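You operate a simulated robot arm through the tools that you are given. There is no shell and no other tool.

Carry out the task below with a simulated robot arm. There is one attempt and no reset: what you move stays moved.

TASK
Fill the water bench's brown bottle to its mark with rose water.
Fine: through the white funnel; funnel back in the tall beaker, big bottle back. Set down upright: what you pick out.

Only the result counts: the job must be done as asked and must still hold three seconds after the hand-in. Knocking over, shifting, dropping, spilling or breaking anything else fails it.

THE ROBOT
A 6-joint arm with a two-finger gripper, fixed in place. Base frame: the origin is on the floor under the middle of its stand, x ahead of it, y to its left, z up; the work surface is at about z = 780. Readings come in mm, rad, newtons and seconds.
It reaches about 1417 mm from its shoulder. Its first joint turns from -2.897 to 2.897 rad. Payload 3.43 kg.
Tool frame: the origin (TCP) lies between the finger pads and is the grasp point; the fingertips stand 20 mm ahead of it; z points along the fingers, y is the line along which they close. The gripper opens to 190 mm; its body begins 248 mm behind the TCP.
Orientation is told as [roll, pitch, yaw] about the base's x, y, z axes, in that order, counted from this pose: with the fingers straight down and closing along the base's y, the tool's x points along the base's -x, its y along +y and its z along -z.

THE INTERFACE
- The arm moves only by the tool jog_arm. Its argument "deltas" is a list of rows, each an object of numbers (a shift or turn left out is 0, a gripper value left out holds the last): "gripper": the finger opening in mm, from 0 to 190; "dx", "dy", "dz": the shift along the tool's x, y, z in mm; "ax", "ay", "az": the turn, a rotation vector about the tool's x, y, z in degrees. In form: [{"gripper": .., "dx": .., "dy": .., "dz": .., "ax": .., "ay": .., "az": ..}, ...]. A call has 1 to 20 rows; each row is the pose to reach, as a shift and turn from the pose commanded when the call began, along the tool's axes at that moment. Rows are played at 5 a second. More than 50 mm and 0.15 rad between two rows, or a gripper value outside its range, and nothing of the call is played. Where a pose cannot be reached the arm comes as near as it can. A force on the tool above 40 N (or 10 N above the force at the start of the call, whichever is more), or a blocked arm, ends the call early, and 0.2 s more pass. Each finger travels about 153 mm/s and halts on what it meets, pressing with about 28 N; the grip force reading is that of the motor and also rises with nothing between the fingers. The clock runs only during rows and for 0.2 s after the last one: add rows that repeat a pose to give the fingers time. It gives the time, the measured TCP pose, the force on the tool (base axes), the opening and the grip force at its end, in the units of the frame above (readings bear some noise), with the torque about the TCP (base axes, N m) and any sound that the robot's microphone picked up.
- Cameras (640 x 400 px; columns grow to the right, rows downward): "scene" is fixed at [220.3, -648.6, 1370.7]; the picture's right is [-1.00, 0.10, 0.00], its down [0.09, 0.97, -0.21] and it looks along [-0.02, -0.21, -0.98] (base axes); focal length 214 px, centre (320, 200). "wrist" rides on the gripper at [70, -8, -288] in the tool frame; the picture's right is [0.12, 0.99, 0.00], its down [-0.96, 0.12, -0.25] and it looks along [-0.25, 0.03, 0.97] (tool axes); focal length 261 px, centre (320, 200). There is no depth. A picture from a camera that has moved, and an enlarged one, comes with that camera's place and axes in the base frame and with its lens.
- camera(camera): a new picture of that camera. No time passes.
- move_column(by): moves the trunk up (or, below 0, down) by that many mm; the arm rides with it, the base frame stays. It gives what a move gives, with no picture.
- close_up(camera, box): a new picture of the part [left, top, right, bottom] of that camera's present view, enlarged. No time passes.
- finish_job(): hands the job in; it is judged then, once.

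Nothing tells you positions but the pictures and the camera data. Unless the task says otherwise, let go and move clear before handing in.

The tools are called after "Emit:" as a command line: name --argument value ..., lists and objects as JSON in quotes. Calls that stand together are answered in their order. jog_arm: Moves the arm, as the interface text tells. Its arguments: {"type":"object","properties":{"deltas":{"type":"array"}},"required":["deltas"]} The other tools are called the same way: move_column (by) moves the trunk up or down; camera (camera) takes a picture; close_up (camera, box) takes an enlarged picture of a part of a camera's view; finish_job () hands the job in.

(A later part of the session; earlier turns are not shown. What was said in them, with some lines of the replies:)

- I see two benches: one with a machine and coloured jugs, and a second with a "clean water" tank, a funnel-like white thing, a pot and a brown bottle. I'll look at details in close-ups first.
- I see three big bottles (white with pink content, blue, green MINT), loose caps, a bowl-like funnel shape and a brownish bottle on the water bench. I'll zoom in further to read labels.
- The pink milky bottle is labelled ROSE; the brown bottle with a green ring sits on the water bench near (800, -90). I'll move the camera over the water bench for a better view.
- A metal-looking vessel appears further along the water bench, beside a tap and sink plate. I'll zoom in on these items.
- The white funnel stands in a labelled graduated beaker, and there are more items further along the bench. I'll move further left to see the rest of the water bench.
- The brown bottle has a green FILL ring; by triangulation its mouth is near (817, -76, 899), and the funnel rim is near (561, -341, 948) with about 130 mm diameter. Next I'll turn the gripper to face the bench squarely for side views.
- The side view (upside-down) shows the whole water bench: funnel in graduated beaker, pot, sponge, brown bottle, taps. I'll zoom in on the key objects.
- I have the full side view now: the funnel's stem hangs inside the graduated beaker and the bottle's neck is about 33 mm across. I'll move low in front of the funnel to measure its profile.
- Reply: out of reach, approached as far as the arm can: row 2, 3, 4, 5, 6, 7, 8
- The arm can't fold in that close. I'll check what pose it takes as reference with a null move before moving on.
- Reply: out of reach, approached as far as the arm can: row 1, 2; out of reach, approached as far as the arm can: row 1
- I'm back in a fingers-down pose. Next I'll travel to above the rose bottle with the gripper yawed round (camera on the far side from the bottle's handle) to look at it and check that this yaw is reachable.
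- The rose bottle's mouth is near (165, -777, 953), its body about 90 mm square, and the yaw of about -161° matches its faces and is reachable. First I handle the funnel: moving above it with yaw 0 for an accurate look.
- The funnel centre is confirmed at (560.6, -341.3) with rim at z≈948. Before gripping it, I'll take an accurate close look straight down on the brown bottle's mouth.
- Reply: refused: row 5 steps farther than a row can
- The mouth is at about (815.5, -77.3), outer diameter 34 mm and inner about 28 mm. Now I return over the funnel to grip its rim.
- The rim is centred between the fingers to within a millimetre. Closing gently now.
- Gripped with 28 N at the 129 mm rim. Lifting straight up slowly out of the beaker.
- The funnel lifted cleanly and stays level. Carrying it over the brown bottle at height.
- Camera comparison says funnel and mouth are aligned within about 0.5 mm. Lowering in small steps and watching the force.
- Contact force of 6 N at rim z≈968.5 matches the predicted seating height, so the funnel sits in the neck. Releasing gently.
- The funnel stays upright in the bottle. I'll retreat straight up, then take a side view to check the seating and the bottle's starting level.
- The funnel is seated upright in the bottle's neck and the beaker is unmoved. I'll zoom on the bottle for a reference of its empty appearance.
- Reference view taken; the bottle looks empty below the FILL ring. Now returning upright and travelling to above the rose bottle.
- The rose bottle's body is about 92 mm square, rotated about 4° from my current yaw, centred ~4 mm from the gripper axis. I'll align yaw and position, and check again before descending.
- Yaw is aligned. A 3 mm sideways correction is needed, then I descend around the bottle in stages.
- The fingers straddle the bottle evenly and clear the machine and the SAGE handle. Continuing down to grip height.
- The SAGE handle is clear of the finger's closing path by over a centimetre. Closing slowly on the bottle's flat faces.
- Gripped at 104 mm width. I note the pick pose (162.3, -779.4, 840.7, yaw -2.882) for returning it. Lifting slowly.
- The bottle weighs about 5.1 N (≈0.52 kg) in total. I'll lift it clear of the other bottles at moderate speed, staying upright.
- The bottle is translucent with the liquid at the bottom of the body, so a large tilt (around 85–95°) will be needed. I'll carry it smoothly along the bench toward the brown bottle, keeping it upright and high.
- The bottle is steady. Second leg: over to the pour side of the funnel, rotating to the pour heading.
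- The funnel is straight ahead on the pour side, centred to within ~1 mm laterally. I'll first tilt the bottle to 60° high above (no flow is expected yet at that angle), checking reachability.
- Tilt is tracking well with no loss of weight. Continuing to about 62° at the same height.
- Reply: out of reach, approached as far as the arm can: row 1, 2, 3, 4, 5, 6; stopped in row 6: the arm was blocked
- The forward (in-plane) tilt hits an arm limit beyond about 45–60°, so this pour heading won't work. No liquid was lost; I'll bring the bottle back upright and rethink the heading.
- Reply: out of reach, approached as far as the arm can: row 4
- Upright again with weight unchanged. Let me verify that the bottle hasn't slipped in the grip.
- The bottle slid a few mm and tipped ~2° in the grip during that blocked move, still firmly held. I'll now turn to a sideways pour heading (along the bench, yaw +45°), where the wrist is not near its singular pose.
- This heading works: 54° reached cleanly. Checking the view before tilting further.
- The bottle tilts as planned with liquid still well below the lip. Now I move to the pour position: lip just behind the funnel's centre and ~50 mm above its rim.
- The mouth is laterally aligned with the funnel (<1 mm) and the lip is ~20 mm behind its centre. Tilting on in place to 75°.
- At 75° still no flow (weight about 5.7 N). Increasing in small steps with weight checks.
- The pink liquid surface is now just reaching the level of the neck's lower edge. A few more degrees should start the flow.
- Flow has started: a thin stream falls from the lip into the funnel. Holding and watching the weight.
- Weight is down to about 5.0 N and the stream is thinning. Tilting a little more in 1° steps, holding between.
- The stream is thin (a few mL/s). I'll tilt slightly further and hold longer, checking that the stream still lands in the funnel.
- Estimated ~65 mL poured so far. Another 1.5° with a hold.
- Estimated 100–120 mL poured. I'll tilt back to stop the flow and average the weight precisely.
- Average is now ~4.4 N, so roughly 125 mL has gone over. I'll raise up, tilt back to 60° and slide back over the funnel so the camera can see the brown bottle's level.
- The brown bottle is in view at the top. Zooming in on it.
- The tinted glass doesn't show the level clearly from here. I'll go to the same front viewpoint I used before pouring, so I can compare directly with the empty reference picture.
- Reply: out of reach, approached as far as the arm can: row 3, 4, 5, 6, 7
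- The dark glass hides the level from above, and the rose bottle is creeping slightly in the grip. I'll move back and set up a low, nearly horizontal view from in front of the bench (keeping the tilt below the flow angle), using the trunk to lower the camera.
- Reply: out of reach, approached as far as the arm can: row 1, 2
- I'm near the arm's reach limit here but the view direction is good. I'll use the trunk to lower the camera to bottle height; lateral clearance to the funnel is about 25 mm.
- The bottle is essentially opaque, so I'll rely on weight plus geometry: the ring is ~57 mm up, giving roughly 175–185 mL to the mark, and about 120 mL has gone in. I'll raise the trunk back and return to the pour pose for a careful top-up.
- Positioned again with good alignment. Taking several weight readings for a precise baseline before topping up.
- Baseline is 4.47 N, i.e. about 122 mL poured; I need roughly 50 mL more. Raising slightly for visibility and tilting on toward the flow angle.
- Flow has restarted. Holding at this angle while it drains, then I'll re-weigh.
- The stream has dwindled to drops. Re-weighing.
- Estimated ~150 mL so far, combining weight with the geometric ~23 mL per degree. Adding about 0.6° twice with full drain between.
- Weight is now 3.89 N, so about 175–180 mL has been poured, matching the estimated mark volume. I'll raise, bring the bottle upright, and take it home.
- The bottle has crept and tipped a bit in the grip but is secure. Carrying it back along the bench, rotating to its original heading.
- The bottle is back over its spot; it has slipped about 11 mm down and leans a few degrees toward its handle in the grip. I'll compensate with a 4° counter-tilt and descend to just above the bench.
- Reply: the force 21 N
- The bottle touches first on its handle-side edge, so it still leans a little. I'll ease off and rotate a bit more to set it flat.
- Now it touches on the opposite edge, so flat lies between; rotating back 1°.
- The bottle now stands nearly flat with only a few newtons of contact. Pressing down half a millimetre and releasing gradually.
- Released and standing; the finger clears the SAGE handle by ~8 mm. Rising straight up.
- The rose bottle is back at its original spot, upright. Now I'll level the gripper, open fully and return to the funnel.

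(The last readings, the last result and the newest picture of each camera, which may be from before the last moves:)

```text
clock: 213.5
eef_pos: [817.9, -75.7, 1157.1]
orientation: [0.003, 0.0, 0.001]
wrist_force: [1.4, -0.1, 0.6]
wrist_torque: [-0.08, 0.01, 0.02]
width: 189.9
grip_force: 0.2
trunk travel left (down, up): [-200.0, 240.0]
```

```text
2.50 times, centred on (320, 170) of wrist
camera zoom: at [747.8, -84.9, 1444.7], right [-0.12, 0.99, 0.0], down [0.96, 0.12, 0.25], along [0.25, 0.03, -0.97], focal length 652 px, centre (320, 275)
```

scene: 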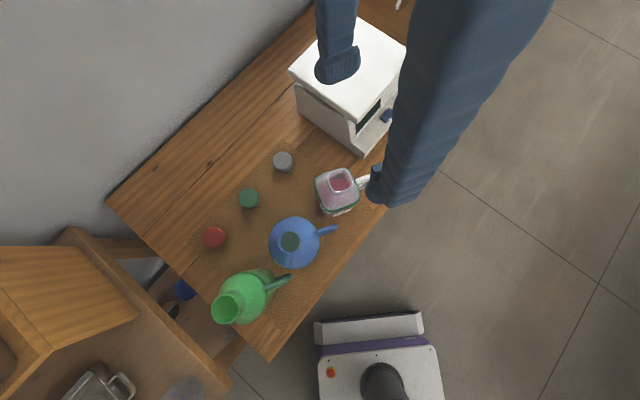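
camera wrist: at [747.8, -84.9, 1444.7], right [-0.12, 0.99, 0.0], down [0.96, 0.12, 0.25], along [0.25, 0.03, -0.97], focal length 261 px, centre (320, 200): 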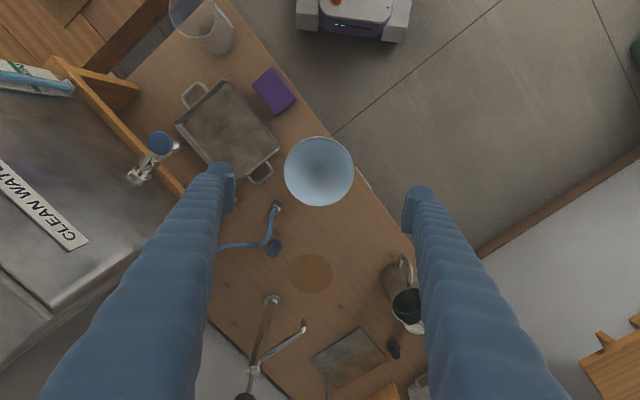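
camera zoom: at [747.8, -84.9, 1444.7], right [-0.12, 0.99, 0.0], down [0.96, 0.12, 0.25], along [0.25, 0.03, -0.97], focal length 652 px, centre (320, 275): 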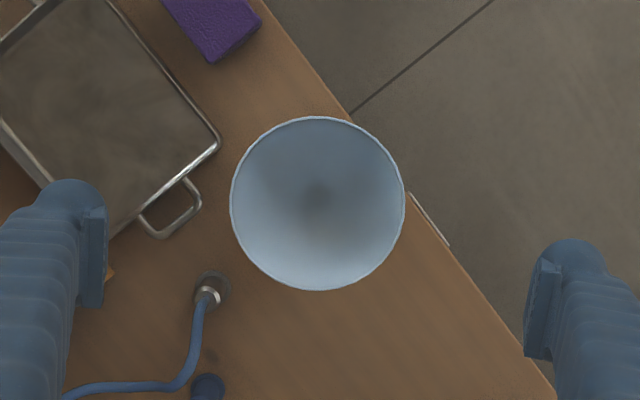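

No spill is visible on the bench. Descending over the funnel to re-grip its rim.

Emit:
jog_arm --deltas '[{"dx": 2.8, "dy": -1.3, "dz": 30}, {"dx": 2.8, "dy": -1.3, "dz": 70}, {"dx": 2.8, "dy": -1.3, "dz": 110}, {"dx": 2.8, "dy": -1.3, "dz": 145}, {"dx": 2.8, "dy": -1.3, "dz": 170}, {"dx": 2.8, "dy": -1.3, "dz": 185}, {"dx": 2.8, "dy": -1.3, "dz": 192}, {"dx": 2.8, "dy": -1.3, "dz": 192}]'

Emit:
jog_arm --deltas '[{"dz": 0}]'

Emit:
close_up --camera "wrist" --box '[200, 110, 440, 290]'

```text
clock: 215.3
eef_pos: [814.4, -78.5, 966.4]
orientation: [0.003, 0.0, 0.0]
wrist_force: [0.4, 0.7, 0.4]
wrist_torque: [-0.02, -0.02, 0.02]
width: 190.0
grip_force: 0.1
trunk travel left (down, up): [-200.0, 240.0]
```

```text
clock: 215.7
eef_pos: [814.1, -77.8, 967.4]
orientation: [0.003, 0.001, -0.001]
wrist_force: [0.7, 0.5, 0.4]
wrist_torque: [0.01, -0.04, 0.0]
width: 190.0
grip_force: 0.2
trunk travel left (down, up): [-200.0, 240.0]
```

```text
2.22 times, centred on (320, 200) of wrist
camera zoom: at [743.4, -87.6, 1253.8], right [-0.12, 0.99, 0.0], down [0.96, 0.12, 0.25], along [0.25, 0.03, -0.97], focal length 579 px, centre (320, 200)
```

zoom: 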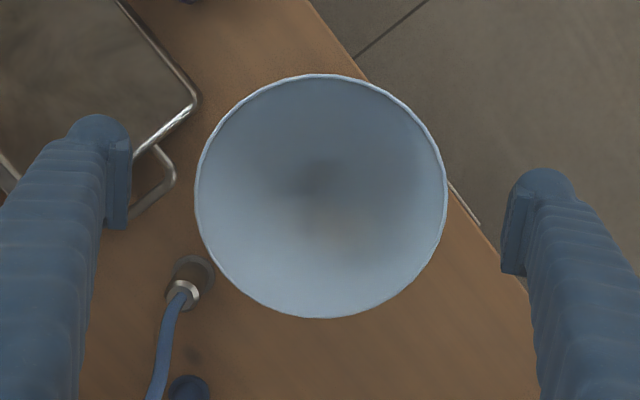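

Emit:
jog_arm --deltas '[{"dz": 2.5, "dy": 0.4, "gripper": 170}, {"dz": 2.5, "dy": 0.4, "gripper": 150}, {"dz": 2.5, "dy": 0.4, "gripper": 140}, {"dz": 2.5, "dy": 0.4, "gripper": 135}, {"dz": 2.5, "dy": 0.4, "gripper": 132}, {"dz": 2.5, "dy": 0.4, "gripper": 130}, {"dz": 2.5, "dy": 0.4, "gripper": 128}, {"dz": 2.5, "dy": 0.4, "gripper": 125}, {"dz": 2.5, "dy": 0.4, "gripper": 120}, {"dz": 2.5, "dy": 0.4, "gripper": 120}]'

Emit:
close_up --camera "wrist" --box '[200, 110, 440, 290]'

```text
clock: 217.9
eef_pos: [814.2, -76.9, 963.3]
orientation: [0.001, -0.001, 0.001]
wrist_force: [0.0, -0.8, 0.7]
wrist_torque: [0.01, 0.03, 0.0]
width: 128.9
grip_force: 27.6
trunk travel left (down, up): [-200.0, 240.0]
```

```text
2.22 times, centred on (320, 200) of wrist
camera zoom: at [743.7, -86.6, 1251.2], right [-0.12, 0.99, 0.0], down [0.96, 0.12, 0.25], along [0.25, 0.03, -0.97], focal length 579 px, centre (320, 200)
```

zoom: 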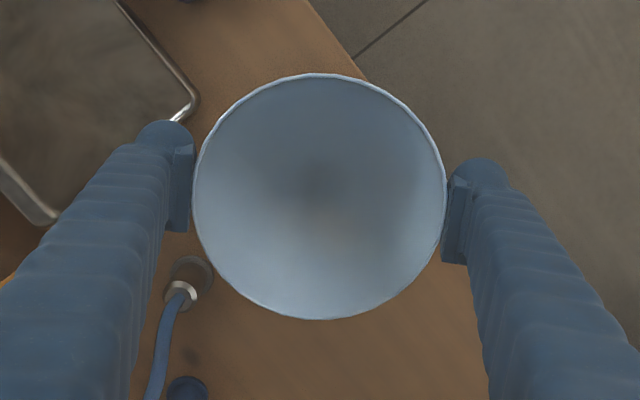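

Funnel gripped again. Lifting it straight out of the neck, slowly at first.

Emit:
jog_arm --deltas '[{"dz": -2}, {"dz": -5}, {"dz": -10}, {"dz": -16}, {"dz": -24}, {"dz": -34}, {"dz": -45}, {"dz": -60}, {"dz": -80}, {"dz": -100}, {"dz": -120}, {"dz": -135}, {"dz": -135}]'

Emit:
camera --camera "wrist"

```text
clock: 220.7
eef_pos: [814.2, -79.0, 1098.8]
orientation: [0.002, -0.001, -0.001]
wrist_force: [-0.2, -1.4, -0.3]
wrist_torque: [0.01, 0.02, 0.0]
width: 128.5
grip_force: 28.5
trunk travel left (down, up): [-200.0, 240.0]
```

```text
taken
camera wrist: at [743.3, -87.5, 1385.8], right [-0.12, 0.99, 0.0], down [0.96, 0.12, 0.25], along [0.25, 0.03, -0.97], focal length 261 px, centre (320, 200)
```

wrist: 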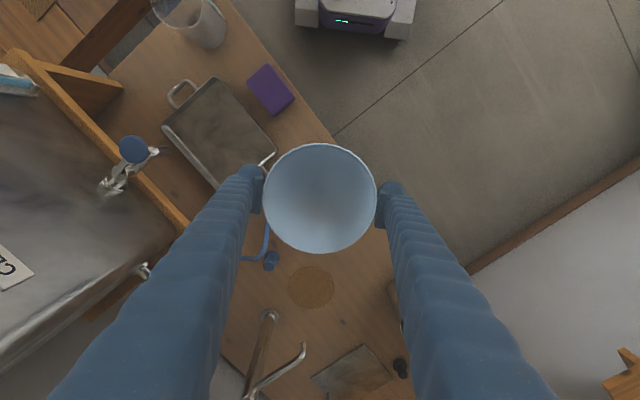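

The funnel is out. While holding it I'll swing out over the free area in front of the bench to look obliquely into the bottle's open mouth.

Emit:
jog_arm --deltas '[{"dy": 15}, {"dy": 45}, {"dy": 85}, {"dy": 127}, {"dy": 169}, {"dy": 209, "dz": 15}, {"dy": 249, "dz": 35}, {"dy": 285, "dz": 60}, {"dy": 312, "dz": 85}, {"dy": 328, "dz": 99}, {"dy": 328, "dz": 99}]'

Emit:
camera --camera "wrist"

```text
clock: 223.1
eef_pos: [814.8, 249.4, 999.8]
orientation: [0.001, 0.001, 0.0]
wrist_force: [0.9, -0.7, -0.1]
wrist_torque: [-0.03, 0.0, -0.01]
width: 128.7
grip_force: 28.4
trunk travel left (down, up): [-200.0, 240.0]
```

```text
taken
camera wrist: at [744.2, 240.5, 1288.2], right [-0.12, 0.99, 0.0], down [0.96, 0.12, 0.25], along [0.25, 0.03, -0.97], focal length 261 px, centre (320, 200)
```

wrist: 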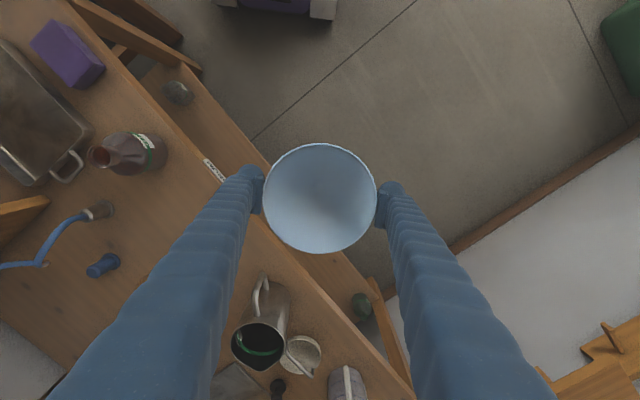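

Emit:
close_up --camera "wrist" --box '[80, 120, 180, 190]'

Emit:
close_up --camera "wrist" --box '[82, 138, 122, 174]'

```text
5.71 times, centred on (130, 155) of wrist
camera zoom: at [744.2, 240.5, 1288.2], right [-0.12, 0.99, 0.0], down [0.96, 0.12, 0.25], along [0.25, 0.03, -0.97], focal length 1489 px, centre (1406, 457)
```

zoom: 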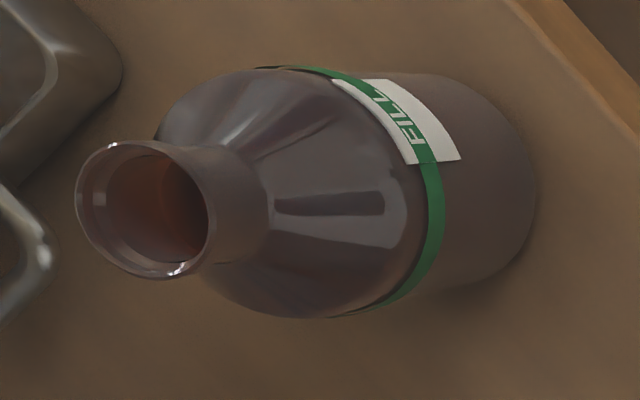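

```text
11.11 times, centred on (102, 156) of wrist
camera zoom: at [744.2, 240.5, 1288.2], right [-0.12, 0.99, 0.0], down [0.96, 0.12, 0.25], along [0.25, 0.03, -0.97], focal length 2896 px, centre (2742, 689)
```

zoom: 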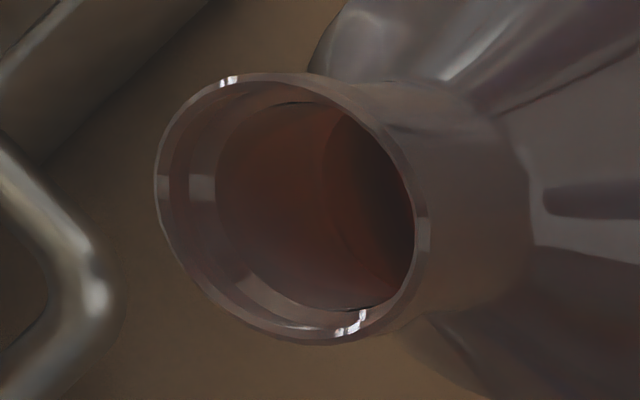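

I can see into the neck, but the level isn't clear. I'll move to look nearly straight down into the mouth.

Emit:
jog_arm --deltas '[{"dx": -15, "dy": -40, "dz": -10}, {"dx": -30, "dy": -80, "dz": -20}, {"dx": -45, "dy": -120, "dz": -30}, {"dx": -60, "dy": -160, "dz": -30}, {"dx": -75, "dy": -200, "dz": -30}, {"dx": -90, "dy": -240, "dz": -30}, {"dx": -105, "dy": -280, "dz": -30}, {"dx": -120, "dy": -320, "dz": -30}, {"dx": -120, "dy": -320, "dz": -30}]'

Emit:
camera --camera "wrist"

Emit:
close_up --camera "wrist" --box '[280, 40, 370, 130]'

```text
clock: 225.1
eef_pos: [932.1, -70.4, 1029.6]
orientation: [0.001, 0.001, 0.001]
wrist_force: [-0.3, -0.6, -0.2]
wrist_torque: [0.16, -0.01, 0.06]
width: 128.5
grip_force: 28.0
trunk travel left (down, up): [-200.0, 240.0]
```

```text
taken
camera wrist: at [861.2, -80.1, 1317.7], right [-0.12, 0.99, 0.0], down [0.96, 0.12, 0.25], along [0.25, 0.03, -0.97], focal length 261 px, centre (320, 200)
```

wrist: 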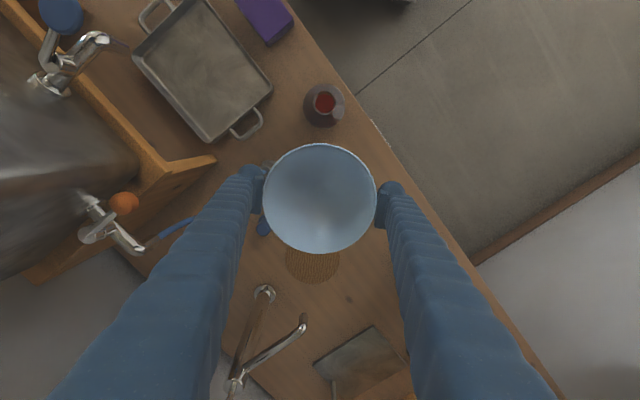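

```text
4.44 times, centred on (325, 85) of wrist
camera zoom: at [861.2, -80.1, 1317.7], right [-0.12, 0.99, 0.0], down [0.96, 0.12, 0.25], along [0.25, 0.03, -0.97], focal length 1158 px, centre (298, 711)
```

zoom: 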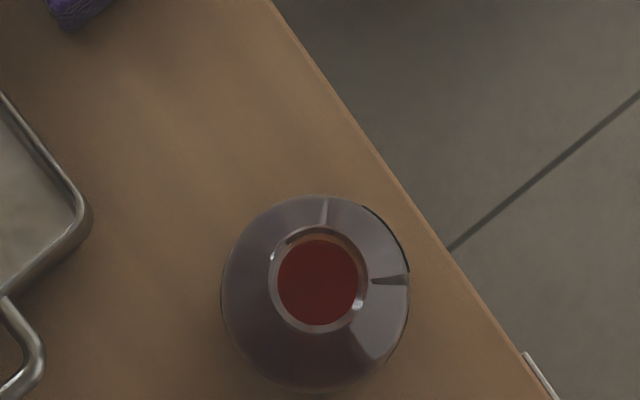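

The red liquid surface is visible straight down. To find the level I'll use an oblique view (~30°), where the line between liquid and far inner wall should appear inside the opening.

Emit:
jog_arm --deltas '[{"dx": 15, "dy": 30}, {"dx": 33, "dy": 63}, {"dx": 51, "dy": 96}, {"dx": 69, "dy": 129}, {"dx": 87, "dy": 162, "dz": 10}, {"dx": 105, "dy": 195, "dz": 20}, {"dx": 117, "dy": 215, "dz": 30}, {"dx": 117, "dy": 215, "dz": 30}]'

Emit:
camera --camera "wrist"

```text
clock: 226.9
eef_pos: [818.6, 145.5, 999.5]
orientation: [0.002, 0.0, -0.001]
wrist_force: [-0.1, 0.1, -0.6]
wrist_torque: [-0.07, -0.03, 0.01]
width: 128.6
grip_force: 27.9
trunk travel left (down, up): [-200.0, 240.0]
```

```text
taken
camera wrist: at [748.0, 135.6, 1286.8], right [-0.12, 0.99, 0.0], down [0.96, 0.12, 0.25], along [0.25, 0.03, -0.97], focal length 261 px, centre (320, 200)
```

wrist: 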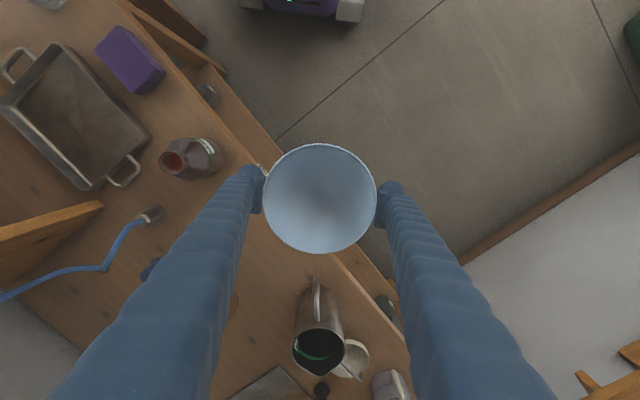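

Emit:
close_up --camera "wrist" --box '[155, 143, 191, 177]'

Emit:
close_up --camera "wrist" --box '[150, 130, 230, 190]'

```text
11.76 times, centred on (173, 160) of wrist
camera zoom: at [748.0, 135.6, 1286.8], right [-0.12, 0.99, 0.0], down [0.96, 0.12, 0.25], along [0.25, 0.03, -0.97], focal length 3066 px, centre (2049, 671)
```

zoom: 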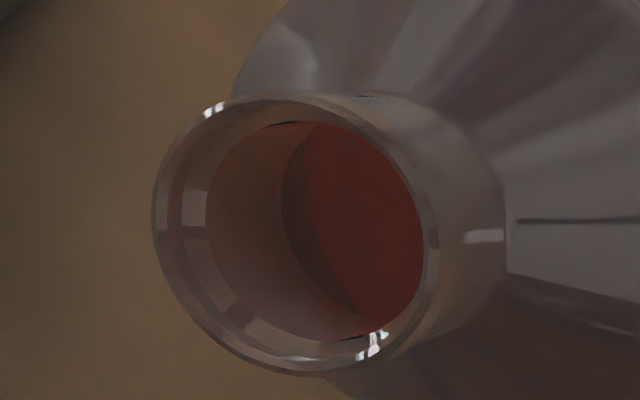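

```text
6.67 times, centred on (190, 160) of wrist
camera zoom: at [748.0, 135.6, 1286.8], right [-0.12, 0.99, 0.0], down [0.96, 0.12, 0.25], along [0.25, 0.03, -0.97], focal length 1738 px, centre (1187, 467)
```

zoom: 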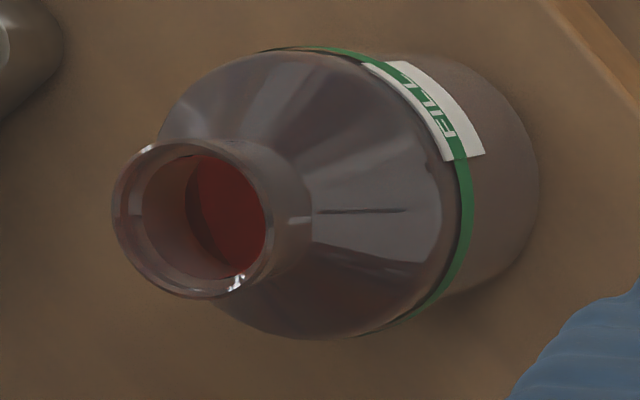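

Excellent: inside the mouth I can see the dark far wall and the red liquid meeting along a line. I'll zoom more to compute the level relative to the FILL ring.

Emit:
close_up --camera "wrist" --box '[163, 148, 183, 172]'

Emit:
close_up --camera "wrist" --box '[196, 138, 226, 178]'

```text
16.00 times, centred on (173, 160) of wrist
camera zoom: at [748.0, 135.6, 1286.8], right [-0.12, 0.99, 0.0], down [0.96, 0.12, 0.25], along [0.25, 0.03, -0.97], focal length 4170 px, centre (2672, 840)
```

zoom: 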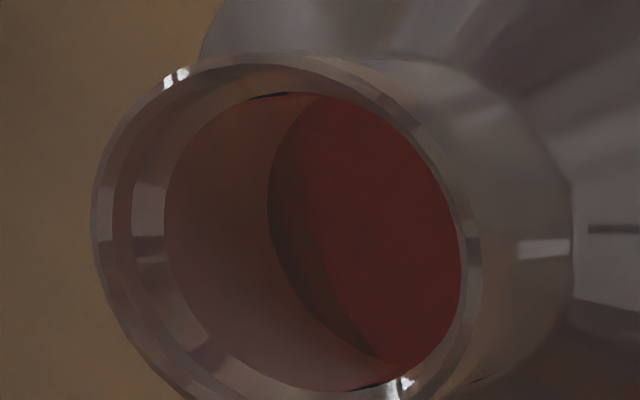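

```text
10.00 times, centred on (211, 158) of wrist
camera zoom: at [748.0, 135.6, 1286.8], right [-0.12, 0.99, 0.0], down [0.96, 0.12, 0.25], along [0.25, 0.03, -0.97], focal length 2606 px, centre (1410, 620)
```

zoom: 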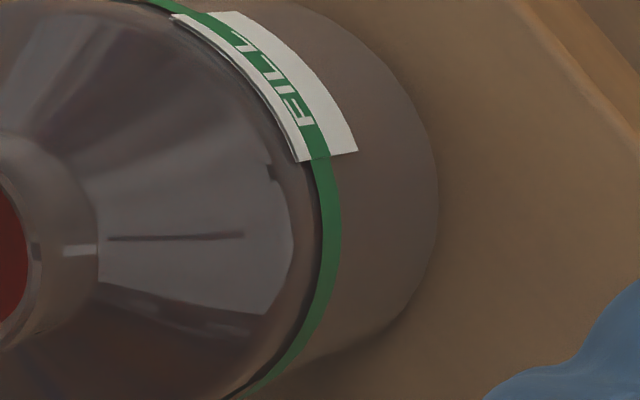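

The level line computes to ~839 mm height against a ring band of about 832–840, so the bottle is filled to its mark. Now I return the funnel to the tall beaker.

Emit:
jog_arm --deltas '[{"dx": 5, "dy": -9, "dz": -25}, {"dx": 18, "dy": -34, "dz": -55}, {"dx": 36, "dy": -68, "dz": -85}, {"dx": 57, "dy": -107, "dz": -100}, {"dx": 78, "dy": -147, "dz": -100}, {"dx": 99, "dy": -187, "dz": -100}, {"dx": 120, "dy": -227, "dz": -100}, {"dx": 141, "dy": -267, "dz": -100}, {"dx": 162, "dy": -307, "dz": -100}, {"dx": 183, "dy": -347, "dz": -100}, {"dx": 204, "dy": -386, "dz": -100}, {"dx": 225, "dy": -424, "dz": -100}, {"dx": 242, "dy": -456, "dz": -100}, {"dx": 254, "dy": -477, "dz": -100}, {"dx": 258, "dy": -486, "dz": -100}, {"dx": 258, "dy": -486, "dz": -100}]'

Emit:
jog_arm --deltas '[{"dz": 0}]'

Emit:
camera --camera "wrist"

Emit:
camera --camera "scene"

```text
clock: 230.3
eef_pos: [560.0, -341.0, 1100.3]
orientation: [0.002, -0.001, 0.001]
wrist_force: [0.1, 0.3, 0.8]
wrist_torque: [-0.03, -0.01, -0.04]
width: 128.8
grip_force: 28.2
trunk travel left (down, up): [-200.0, 240.0]
```

```text
clock: 230.7
eef_pos: [559.6, -340.9, 1100.4]
orientation: [0.001, 0.0, 0.0]
wrist_force: [0.2, 0.2, -0.8]
wrist_torque: [0.02, 0.02, -0.01]
width: 128.5
grip_force: 28.4
trunk travel left (down, up): [-200.0, 240.0]
```

```text
taken
camera wrist: at [488.5, -350.9, 1387.9], right [-0.12, 0.99, 0.0], down [0.96, 0.12, 0.25], along [0.25, 0.03, -0.97], focal length 261 px, centre (320, 200)
```

wrist: 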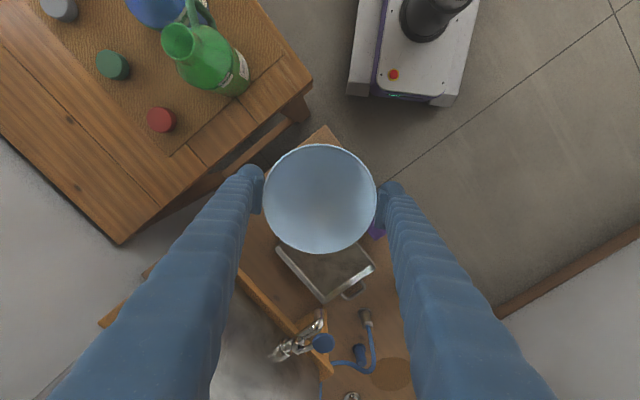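

```text
taken
```

scene: 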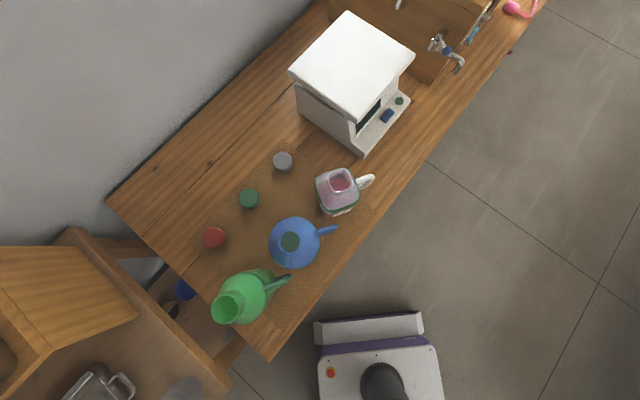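

Emit:
close_up --camera "scene" --box '[190, 140, 400, 340]'

Emit:
jog_arm --deltas '[{"dx": -0.8, "dz": 25}, {"dx": -0.8, "dz": 55}, {"dx": -0.8, "dz": 80}, {"dx": -0.8, "dz": 95}, {"dx": -0.8, "dz": 95}]'

Emit:
jog_arm --deltas '[{"dz": 0}]'

```text
2.00 times, centred on (295, 240) of scene
camera zoom: at [220.3, -648.6, 1370.7], right [-1.0, 0.1, 0.0], down [0.09, 0.97, -0.21], along [-0.02, -0.21, -0.98], focal length 429 px, centre (370, 120)
```

zoom: 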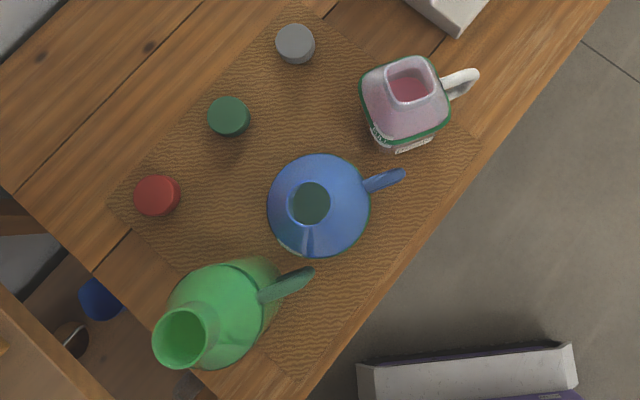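

```text
clock: 231.9
eef_pos: [560.0, -340.2, 1004.5]
orientation: [0.003, 0.0, -0.002]
wrist_force: [0.8, 0.9, -0.1]
wrist_torque: [0.0, 0.01, -0.01]
width: 128.2
grip_force: 27.7
trunk travel left (down, up): [-200.0, 240.0]
```

```text
clock: 232.3
eef_pos: [560.7, -340.3, 1004.6]
orientation: [0.003, 0.001, 0.0]
wrist_force: [0.3, -0.4, -0.1]
wrist_torque: [-0.01, -0.03, 0.02]
width: 128.2
grip_force: 28.0
trunk travel left (down, up): [-200.0, 240.0]
```

All bench-1 objects are where they were. Lowering the funnel into the beaker.

Emit:
jog_arm --deltas '[{"dy": -0.9, "dz": 10}, {"dy": -0.9, "dz": 22}, {"dy": -0.9, "dz": 34}, {"dy": -0.9, "dz": 44}, {"dy": -0.9, "dz": 50}, {"dy": -0.9, "dz": 50}]'

Emit:
jog_arm --deltas '[{"dz": 2}, {"dz": 4}, {"dz": 4}]'

Emit:
jog_arm --deltas '[{"dz": 1.5}, {"dz": 3}, {"dz": 3}]'

```text
clock: 233.7
eef_pos: [559.4, -341.2, 952.8]
orientation: [0.001, 0.0, 0.001]
wrist_force: [0.2, 0.0, 0.2]
wrist_torque: [0.0, -0.01, -0.03]
width: 128.2
grip_force: 28.0
trunk travel left (down, up): [-200.0, 240.0]
```

```text
clock: 234.5
eef_pos: [560.3, -341.1, 949.8]
orientation: [-0.001, -0.001, 0.0]
wrist_force: [0.0, -0.4, -0.9]
wrist_torque: [0.0, -0.03, 0.04]
width: 128.2
grip_force: 27.8
trunk travel left (down, up): [-200.0, 240.0]
```

```text
clock: 235.3
eef_pos: [559.7, -341.6, 947.8]
orientation: [0.002, 0.0, -0.001]
wrist_force: [-0.8, 1.3, 15.1]
wrist_torque: [-0.18, -0.19, 0.01]
width: 128.2
grip_force: 27.6
trunk travel left (down, up): [-200.0, 240.0]
```

Contact came slightly early and off-centre. Easing off and checking the funnel's position in the grip.

Emit:
jog_arm --deltas '[{"dz": -2}, {"dz": -3}, {"dz": -3}]'

Emit:
close_up --camera "wrist" --box '[200, 110, 440, 290]'

Emit:
camera --camera "wrist"

```text
clock: 236.1
eef_pos: [559.3, -340.8, 950.5]
orientation: [0.003, 0.0, 0.001]
wrist_force: [-0.1, -0.4, -0.3]
wrist_torque: [-0.03, -0.03, 0.0]
width: 128.2
grip_force: 27.6
trunk travel left (down, up): [-200.0, 240.0]
```

```text
2.22 times, centred on (320, 200) of wrist
camera zoom: at [489.3, -350.5, 1236.9], right [-0.12, 0.99, 0.0], down [0.96, 0.12, 0.25], along [0.25, 0.03, -0.97], focal length 579 px, centre (320, 200)
```

zoom: 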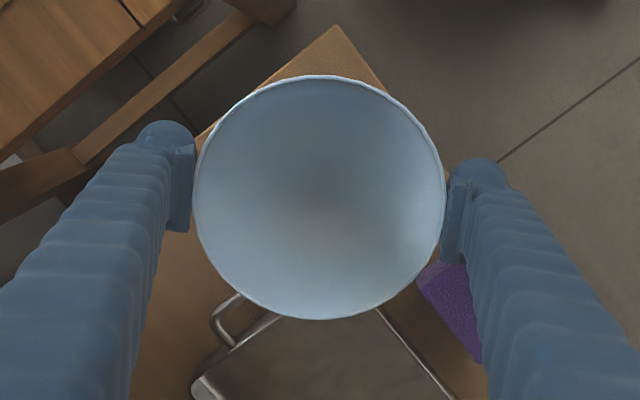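

```text
taken
camera wrist: at [489.3, -350.5, 1236.9], right [-0.12, 0.99, 0.0], down [0.96, 0.12, 0.25], along [0.25, 0.03, -0.97], focal length 261 px, centre (320, 200)
```

wrist: 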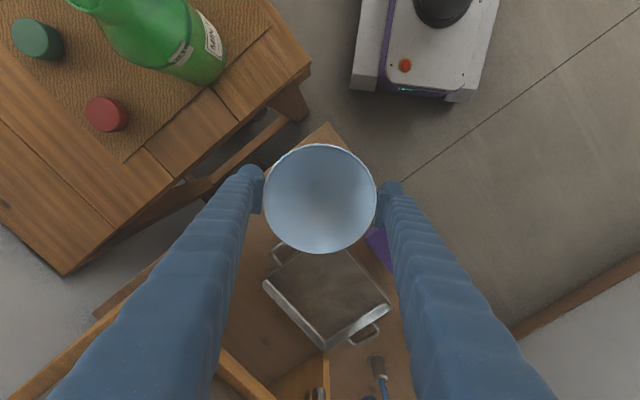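

Emit:
jog_arm --deltas '[{"dx": 0.5, "dy": 1.2}, {"dx": 0.5, "dy": 1.2, "dz": 1.5}, {"dx": 0.5, "dy": 1.2, "dz": 1.5}]'

Emit:
jog_arm --deltas '[{"dz": 1}, {"dz": 2}, {"dz": 2}]'

```text
clock: 236.9
eef_pos: [559.4, -339.8, 947.6]
orientation: [0.003, -0.001, 0.001]
wrist_force: [-0.5, 0.5, -0.1]
wrist_torque: [0.03, 0.0, 0.03]
width: 128.4
grip_force: 28.6
trunk travel left (down, up): [-200.0, 240.0]
```

```text
clock: 237.7
eef_pos: [559.2, -341.8, 947.2]
orientation: [0.002, -0.001, 0.001]
wrist_force: [-1.0, -0.3, 6.8]
wrist_torque: [0.04, -0.21, 0.0]
width: 128.1
grip_force: 28.0
trunk travel left (down, up): [-200.0, 240.0]
```

Emit:
jog_arm --deltas '[{"dx": 0.8, "dz": -1}, {"dx": 1.6, "dz": -1}, {"dx": 1.6, "dz": 0}, {"dx": 1.6, "dz": 0}]'

Emit:
jog_arm --deltas '[{"dz": 1}, {"dz": 1.5}, {"dz": 1.5}]'

```text
clock: 238.7
eef_pos: [558.7, -339.0, 948.1]
orientation: [-0.001, -0.002, 0.0]
wrist_force: [3.9, 0.4, 16.8]
wrist_torque: [0.03, -0.05, -0.01]
width: 128.3
grip_force: 27.3
trunk travel left (down, up): [-200.0, 240.0]
```

```text
clock: 239.5
eef_pos: [557.1, -340.4, 947.5]
orientation: [-0.001, -0.002, 0.002]
wrist_force: [5.9, -0.4, 32.4]
wrist_torque: [-0.03, -0.26, -0.01]
width: 128.6
grip_force: 27.8
trunk travel left (down, up): [-200.0, 240.0]
```

The contact is firm, consistent with the funnel being seated. I'll back off the pressure, recentre and check.

Emit:
jog_arm --deltas '[{"dx": -0.8, "dz": -1.5}, {"dx": -0.8, "dz": -1.5}, {"dx": -0.8, "dz": -1.5}]'

Emit:
jog_arm --deltas '[{"dz": 0}]'

Emit:
close_up --camera "wrist" --box '[200, 110, 440, 290]'

```text
clock: 240.3
eef_pos: [557.7, -341.0, 947.5]
orientation: [0.0, -0.001, 0.0]
wrist_force: [4.4, -2.8, 15.7]
wrist_torque: [-0.37, -0.23, 0.03]
width: 128.7
grip_force: 27.8
trunk travel left (down, up): [-200.0, 240.0]
```

```text
clock: 240.7
eef_pos: [557.8, -340.4, 946.6]
orientation: [0.002, 0.0, 0.0]
wrist_force: [3.0, -1.4, 11.1]
wrist_torque: [-0.14, -0.11, 0.05]
width: 128.5
grip_force: 28.0
trunk travel left (down, up): [-200.0, 240.0]
```

```text
2.22 times, centred on (320, 200) of wrist
camera zoom: at [486.8, -349.6, 1234.3], right [-0.12, 0.99, 0.0], down [0.96, 0.12, 0.25], along [0.24, 0.03, -0.97], focal length 579 px, centre (320, 200)
```

zoom: 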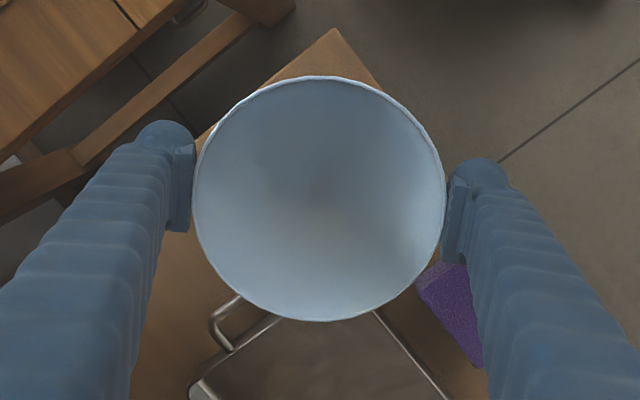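

Emit:
jog_arm --deltas '[{"dx": -0.6, "dz": -0.5}, {"dx": -1.2, "dz": -0.8}, {"dx": -1.2, "dz": -0.8}]'

Emit:
jog_arm --deltas '[{"dz": 0}]'

Emit:
jog_arm --deltas '[{"dz": 0}]'

```text
clock: 241.5
eef_pos: [558.5, -339.4, 946.8]
orientation: [0.002, 0.002, 0.001]
wrist_force: [0.1, -0.1, -0.3]
wrist_torque: [-0.01, 0.03, -0.01]
width: 128.5
grip_force: 28.5
trunk travel left (down, up): [-200.0, 240.0]
```

```text
clock: 241.9
eef_pos: [560.0, -338.6, 947.4]
orientation: [0.001, 0.0, -0.001]
wrist_force: [-1.1, 0.5, -0.6]
wrist_torque: [0.04, 0.03, 0.01]
width: 128.4
grip_force: 28.2
trunk travel left (down, up): [-200.0, 240.0]
```

```text
clock: 242.3
eef_pos: [559.4, -339.6, 947.4]
orientation: [0.002, 0.002, 0.001]
wrist_force: [-0.7, -0.3, 0.2]
wrist_torque: [0.03, -0.01, -0.02]
width: 128.4
grip_force: 27.6
trunk travel left (down, up): [-200.0, 240.0]
```

Emit:
jog_arm --deltas '[{"dy": -0.8, "dz": 0.5}, {"dy": -0.8, "dz": 1}, {"dy": -0.8, "dz": 1}]'

Emit:
jog_arm --deltas '[{"dz": 0.4}, {"dz": 0.7}]'

```text
clock: 243.1
eef_pos: [559.5, -340.7, 946.8]
orientation: [0.0, -0.001, 0.0]
wrist_force: [-1.3, 2.0, 9.8]
wrist_torque: [0.18, -0.09, 0.05]
width: 128.2
grip_force: 28.0
trunk travel left (down, up): [-200.0, 240.0]
```

```text
clock: 243.7
eef_pos: [559.3, -340.8, 946.2]
orientation: [0.002, -0.002, 0.0]
wrist_force: [-3.6, 2.9, 18.6]
wrist_torque: [0.02, -0.12, 0.02]
width: 128.6
grip_force: 28.2
trunk travel left (down, up): [-200.0, 240.0]
```

Firm, centred seating contact. Backing off slightly and releasing gently.

Emit:
jog_arm --deltas '[{"dz": -0.7}, {"dz": -0.7}, {"dz": -0.7, "gripper": 130}, {"dz": -0.7, "gripper": 131}, {"dz": -0.7, "gripper": 133}, {"dz": -0.7, "gripper": 137}, {"dz": -0.7, "gripper": 145}, {"dz": -0.7, "gripper": 158}, {"dz": -0.7, "gripper": 174}, {"dz": -0.7, "gripper": 190}, {"dz": -0.7, "gripper": 190}]'

Emit:
camera --camera "wrist"

Emit:
close_up --camera "wrist" --box '[200, 110, 440, 290]'

```text
clock: 246.1
eef_pos: [559.8, -341.0, 946.5]
orientation: [0.002, 0.0, 0.0]
wrist_force: [0.3, 0.6, -0.7]
wrist_torque: [0.04, 0.01, 0.03]
width: 190.1
grip_force: 0.0
trunk travel left (down, up): [-200.0, 240.0]
```

```text
taken
camera wrist: at [489.1, -350.5, 1234.2], right [-0.12, 0.99, 0.0], down [0.96, 0.12, 0.25], along [0.25, 0.03, -0.97], focal length 261 px, centre (320, 200)
```

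wrist: 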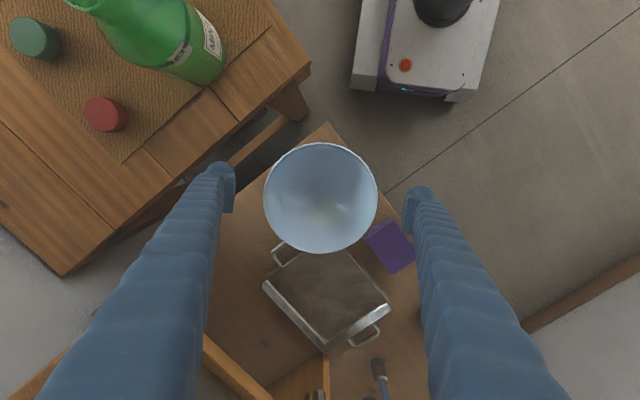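

```text
2.22 times, centred on (320, 200) of wrist
camera zoom: at [489.1, -350.5, 1234.2], right [-0.12, 0.99, 0.0], down [0.96, 0.12, 0.25], along [0.25, 0.03, -0.97], focal length 579 px, centre (320, 200)
```

zoom: 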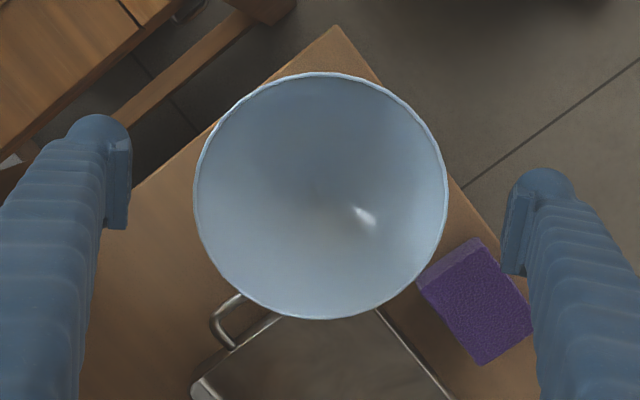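

The funnel rests level in the beaker. Retreating up and taking final side views for verification.

Emit:
jog_arm --deltas '[{"dz": -20}, {"dz": -60}, {"dz": -105}, {"dz": -150}, {"dz": -195}, {"dz": -220}]'

Emit:
jog_arm --deltas '[{"dx": -10, "dy": 43, "az": 4.5}, {"dx": -20, "dy": 86, "az": 9}, {"dx": -28, "dy": 129, "az": 13.5}, {"dx": -36, "dy": 172, "az": 18}, {"dx": -44, "dy": 215, "az": 22.5}, {"dx": -52, "dy": 258, "az": 27}, {"dx": -60, "dy": 301, "az": 31.5}, {"dx": -70, "dy": 344, "az": 36}, {"dx": -80, "dy": 387, "az": 40.5}, {"dx": -92, "dy": 428, "az": 45}]'

Emit:
jog_arm --deltas '[{"dz": 13, "ay": -7}, {"dz": 26, "ay": -14}, {"dz": 39, "ay": -21}, {"dz": 52, "ay": -28}, {"dz": 65, "ay": -35}, {"dz": 78, "ay": -42}, {"dz": 92, "ay": -49}, {"dz": 105, "ay": -55}, {"dz": 105, "ay": -55}]'

Emit:
camera --camera "wrist"

```text
clock: 247.5
eef_pos: [561.0, -342.0, 1167.0]
orientation: [0.004, 0.0, 0.0]
wrist_force: [0.1, 0.3, 0.3]
wrist_torque: [0.0, -0.04, 0.02]
width: 190.0
grip_force: 0.1
trunk travel left (down, up): [-200.0, 240.0]
```

```text
clock: 249.7
eef_pos: [650.9, 88.1, 1165.8]
orientation: [0.0, 0.003, -0.783]
wrist_force: [0.5, 1.1, 0.1]
wrist_torque: [-0.02, 0.02, 0.02]
width: 190.2
grip_force: 0.0
trunk travel left (down, up): [-200.0, 240.0]
```

```text
clock: 251.7
eef_pos: [652.2, 89.0, 1062.9]
orientation: [0.002, -0.96, -0.787]
wrist_force: [-0.4, 0.9, 0.6]
wrist_torque: [-0.11, -0.02, -0.07]
width: 190.3
grip_force: 0.1
trunk travel left (down, up): [-200.0, 240.0]
```

```text
taken
camera wrist: at [449.6, 277.7, 1169.8], right [0.65, 0.75, -0.1], down [0.33, -0.17, 0.93], along [0.68, -0.64, -0.35], focal length 261 px, centre (320, 200)
```

wrist: 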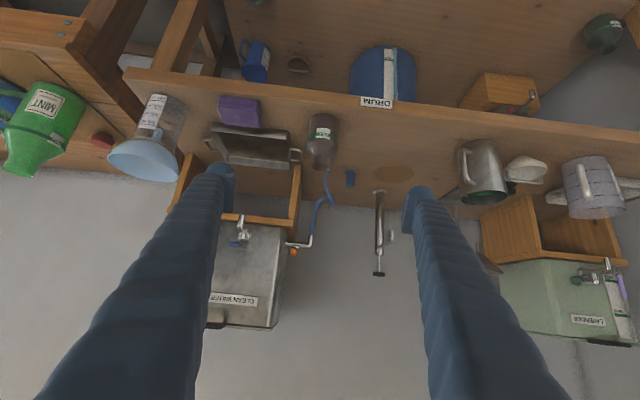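

Emit:
close_up --camera "wrist" --box '[90, 80, 210, 200]'

Emit:
close_up --camera "wrist" --box '[280, 90, 370, 190]'

Emit:
close_up --camera "scene" --box '[180, 130, 420, 340]'

```text
3.33 times, centred on (150, 140) of wrist
camera zoom: at [449.6, 277.7, 1169.8], right [0.65, 0.75, -0.1], down [0.33, -0.17, 0.93], along [0.68, -0.64, -0.35], focal length 869 px, centre (887, 400)
```

zoom: 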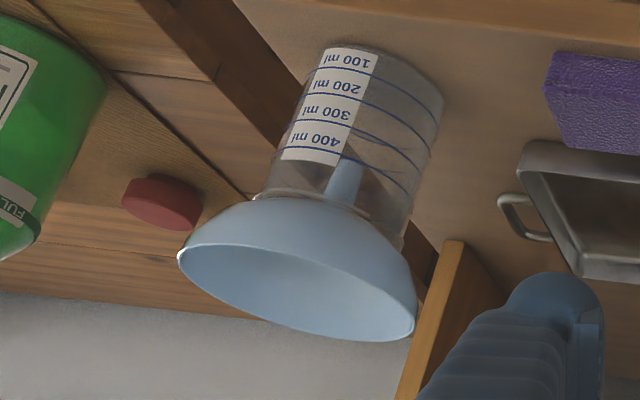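

```text
4.00 times, centred on (325, 140) of wrist
camera zoom: at [449.6, 277.7, 1169.8], right [0.65, 0.75, -0.1], down [0.33, -0.17, 0.93], along [0.68, -0.64, -0.35], focal length 1043 px, centre (300, 440)
```

zoom: 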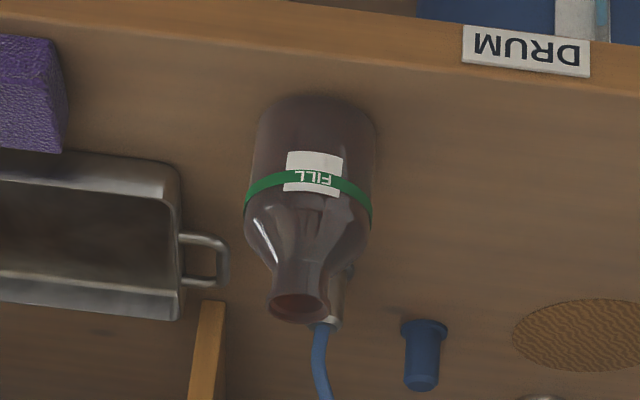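

```text
1.90 times, centred on (300, 235) of scene
camera zoom: at [220.3, -648.6, 1370.7], right [-1.0, 0.1, 0.0], down [0.09, 0.97, -0.21], along [-0.02, -0.21, -0.98], focal length 408 px, centre (358, 133)
```

zoom: 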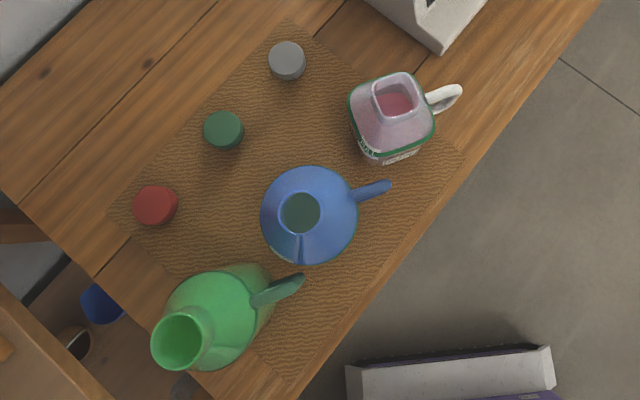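

The funnel is back in the tall beaker, the rose bottle is upright in its old place and the brown bottle is filled to its FILL ring. The other objects look unmoved, there is no visible spill and the gripper is clear, so I'm handing in.

Emit:
finish_job

```text
The job is handed in.
```

I filled the brown bottle on the water bench to its FILL ring with rose water, poured through the white funnel, and handed the job in.

- **Fill level:** The brown glass hides the level from outside, so I judged it two ways. Weighing the rose bottle before and after puts about 175–180 mL in the brown bottle. Looking into its open mouth put the surface near the top edge of the ring, at most a few millimetres above the ring's centre.
- **Funnel:** It is back in the tall beaker and sits level.
- **Rose bottle:** It is back where it stood, upright, to within a few millimetres.
- **Other objects:** In the last pictures nothing else had moved, and I saw no spill.

During my first attempt to tilt it, the arm hit its limit. The rose bottle slipped a few millimetres in the grip then and crept further afterwards. It lost no liquid, and I poured from a different direction instead.
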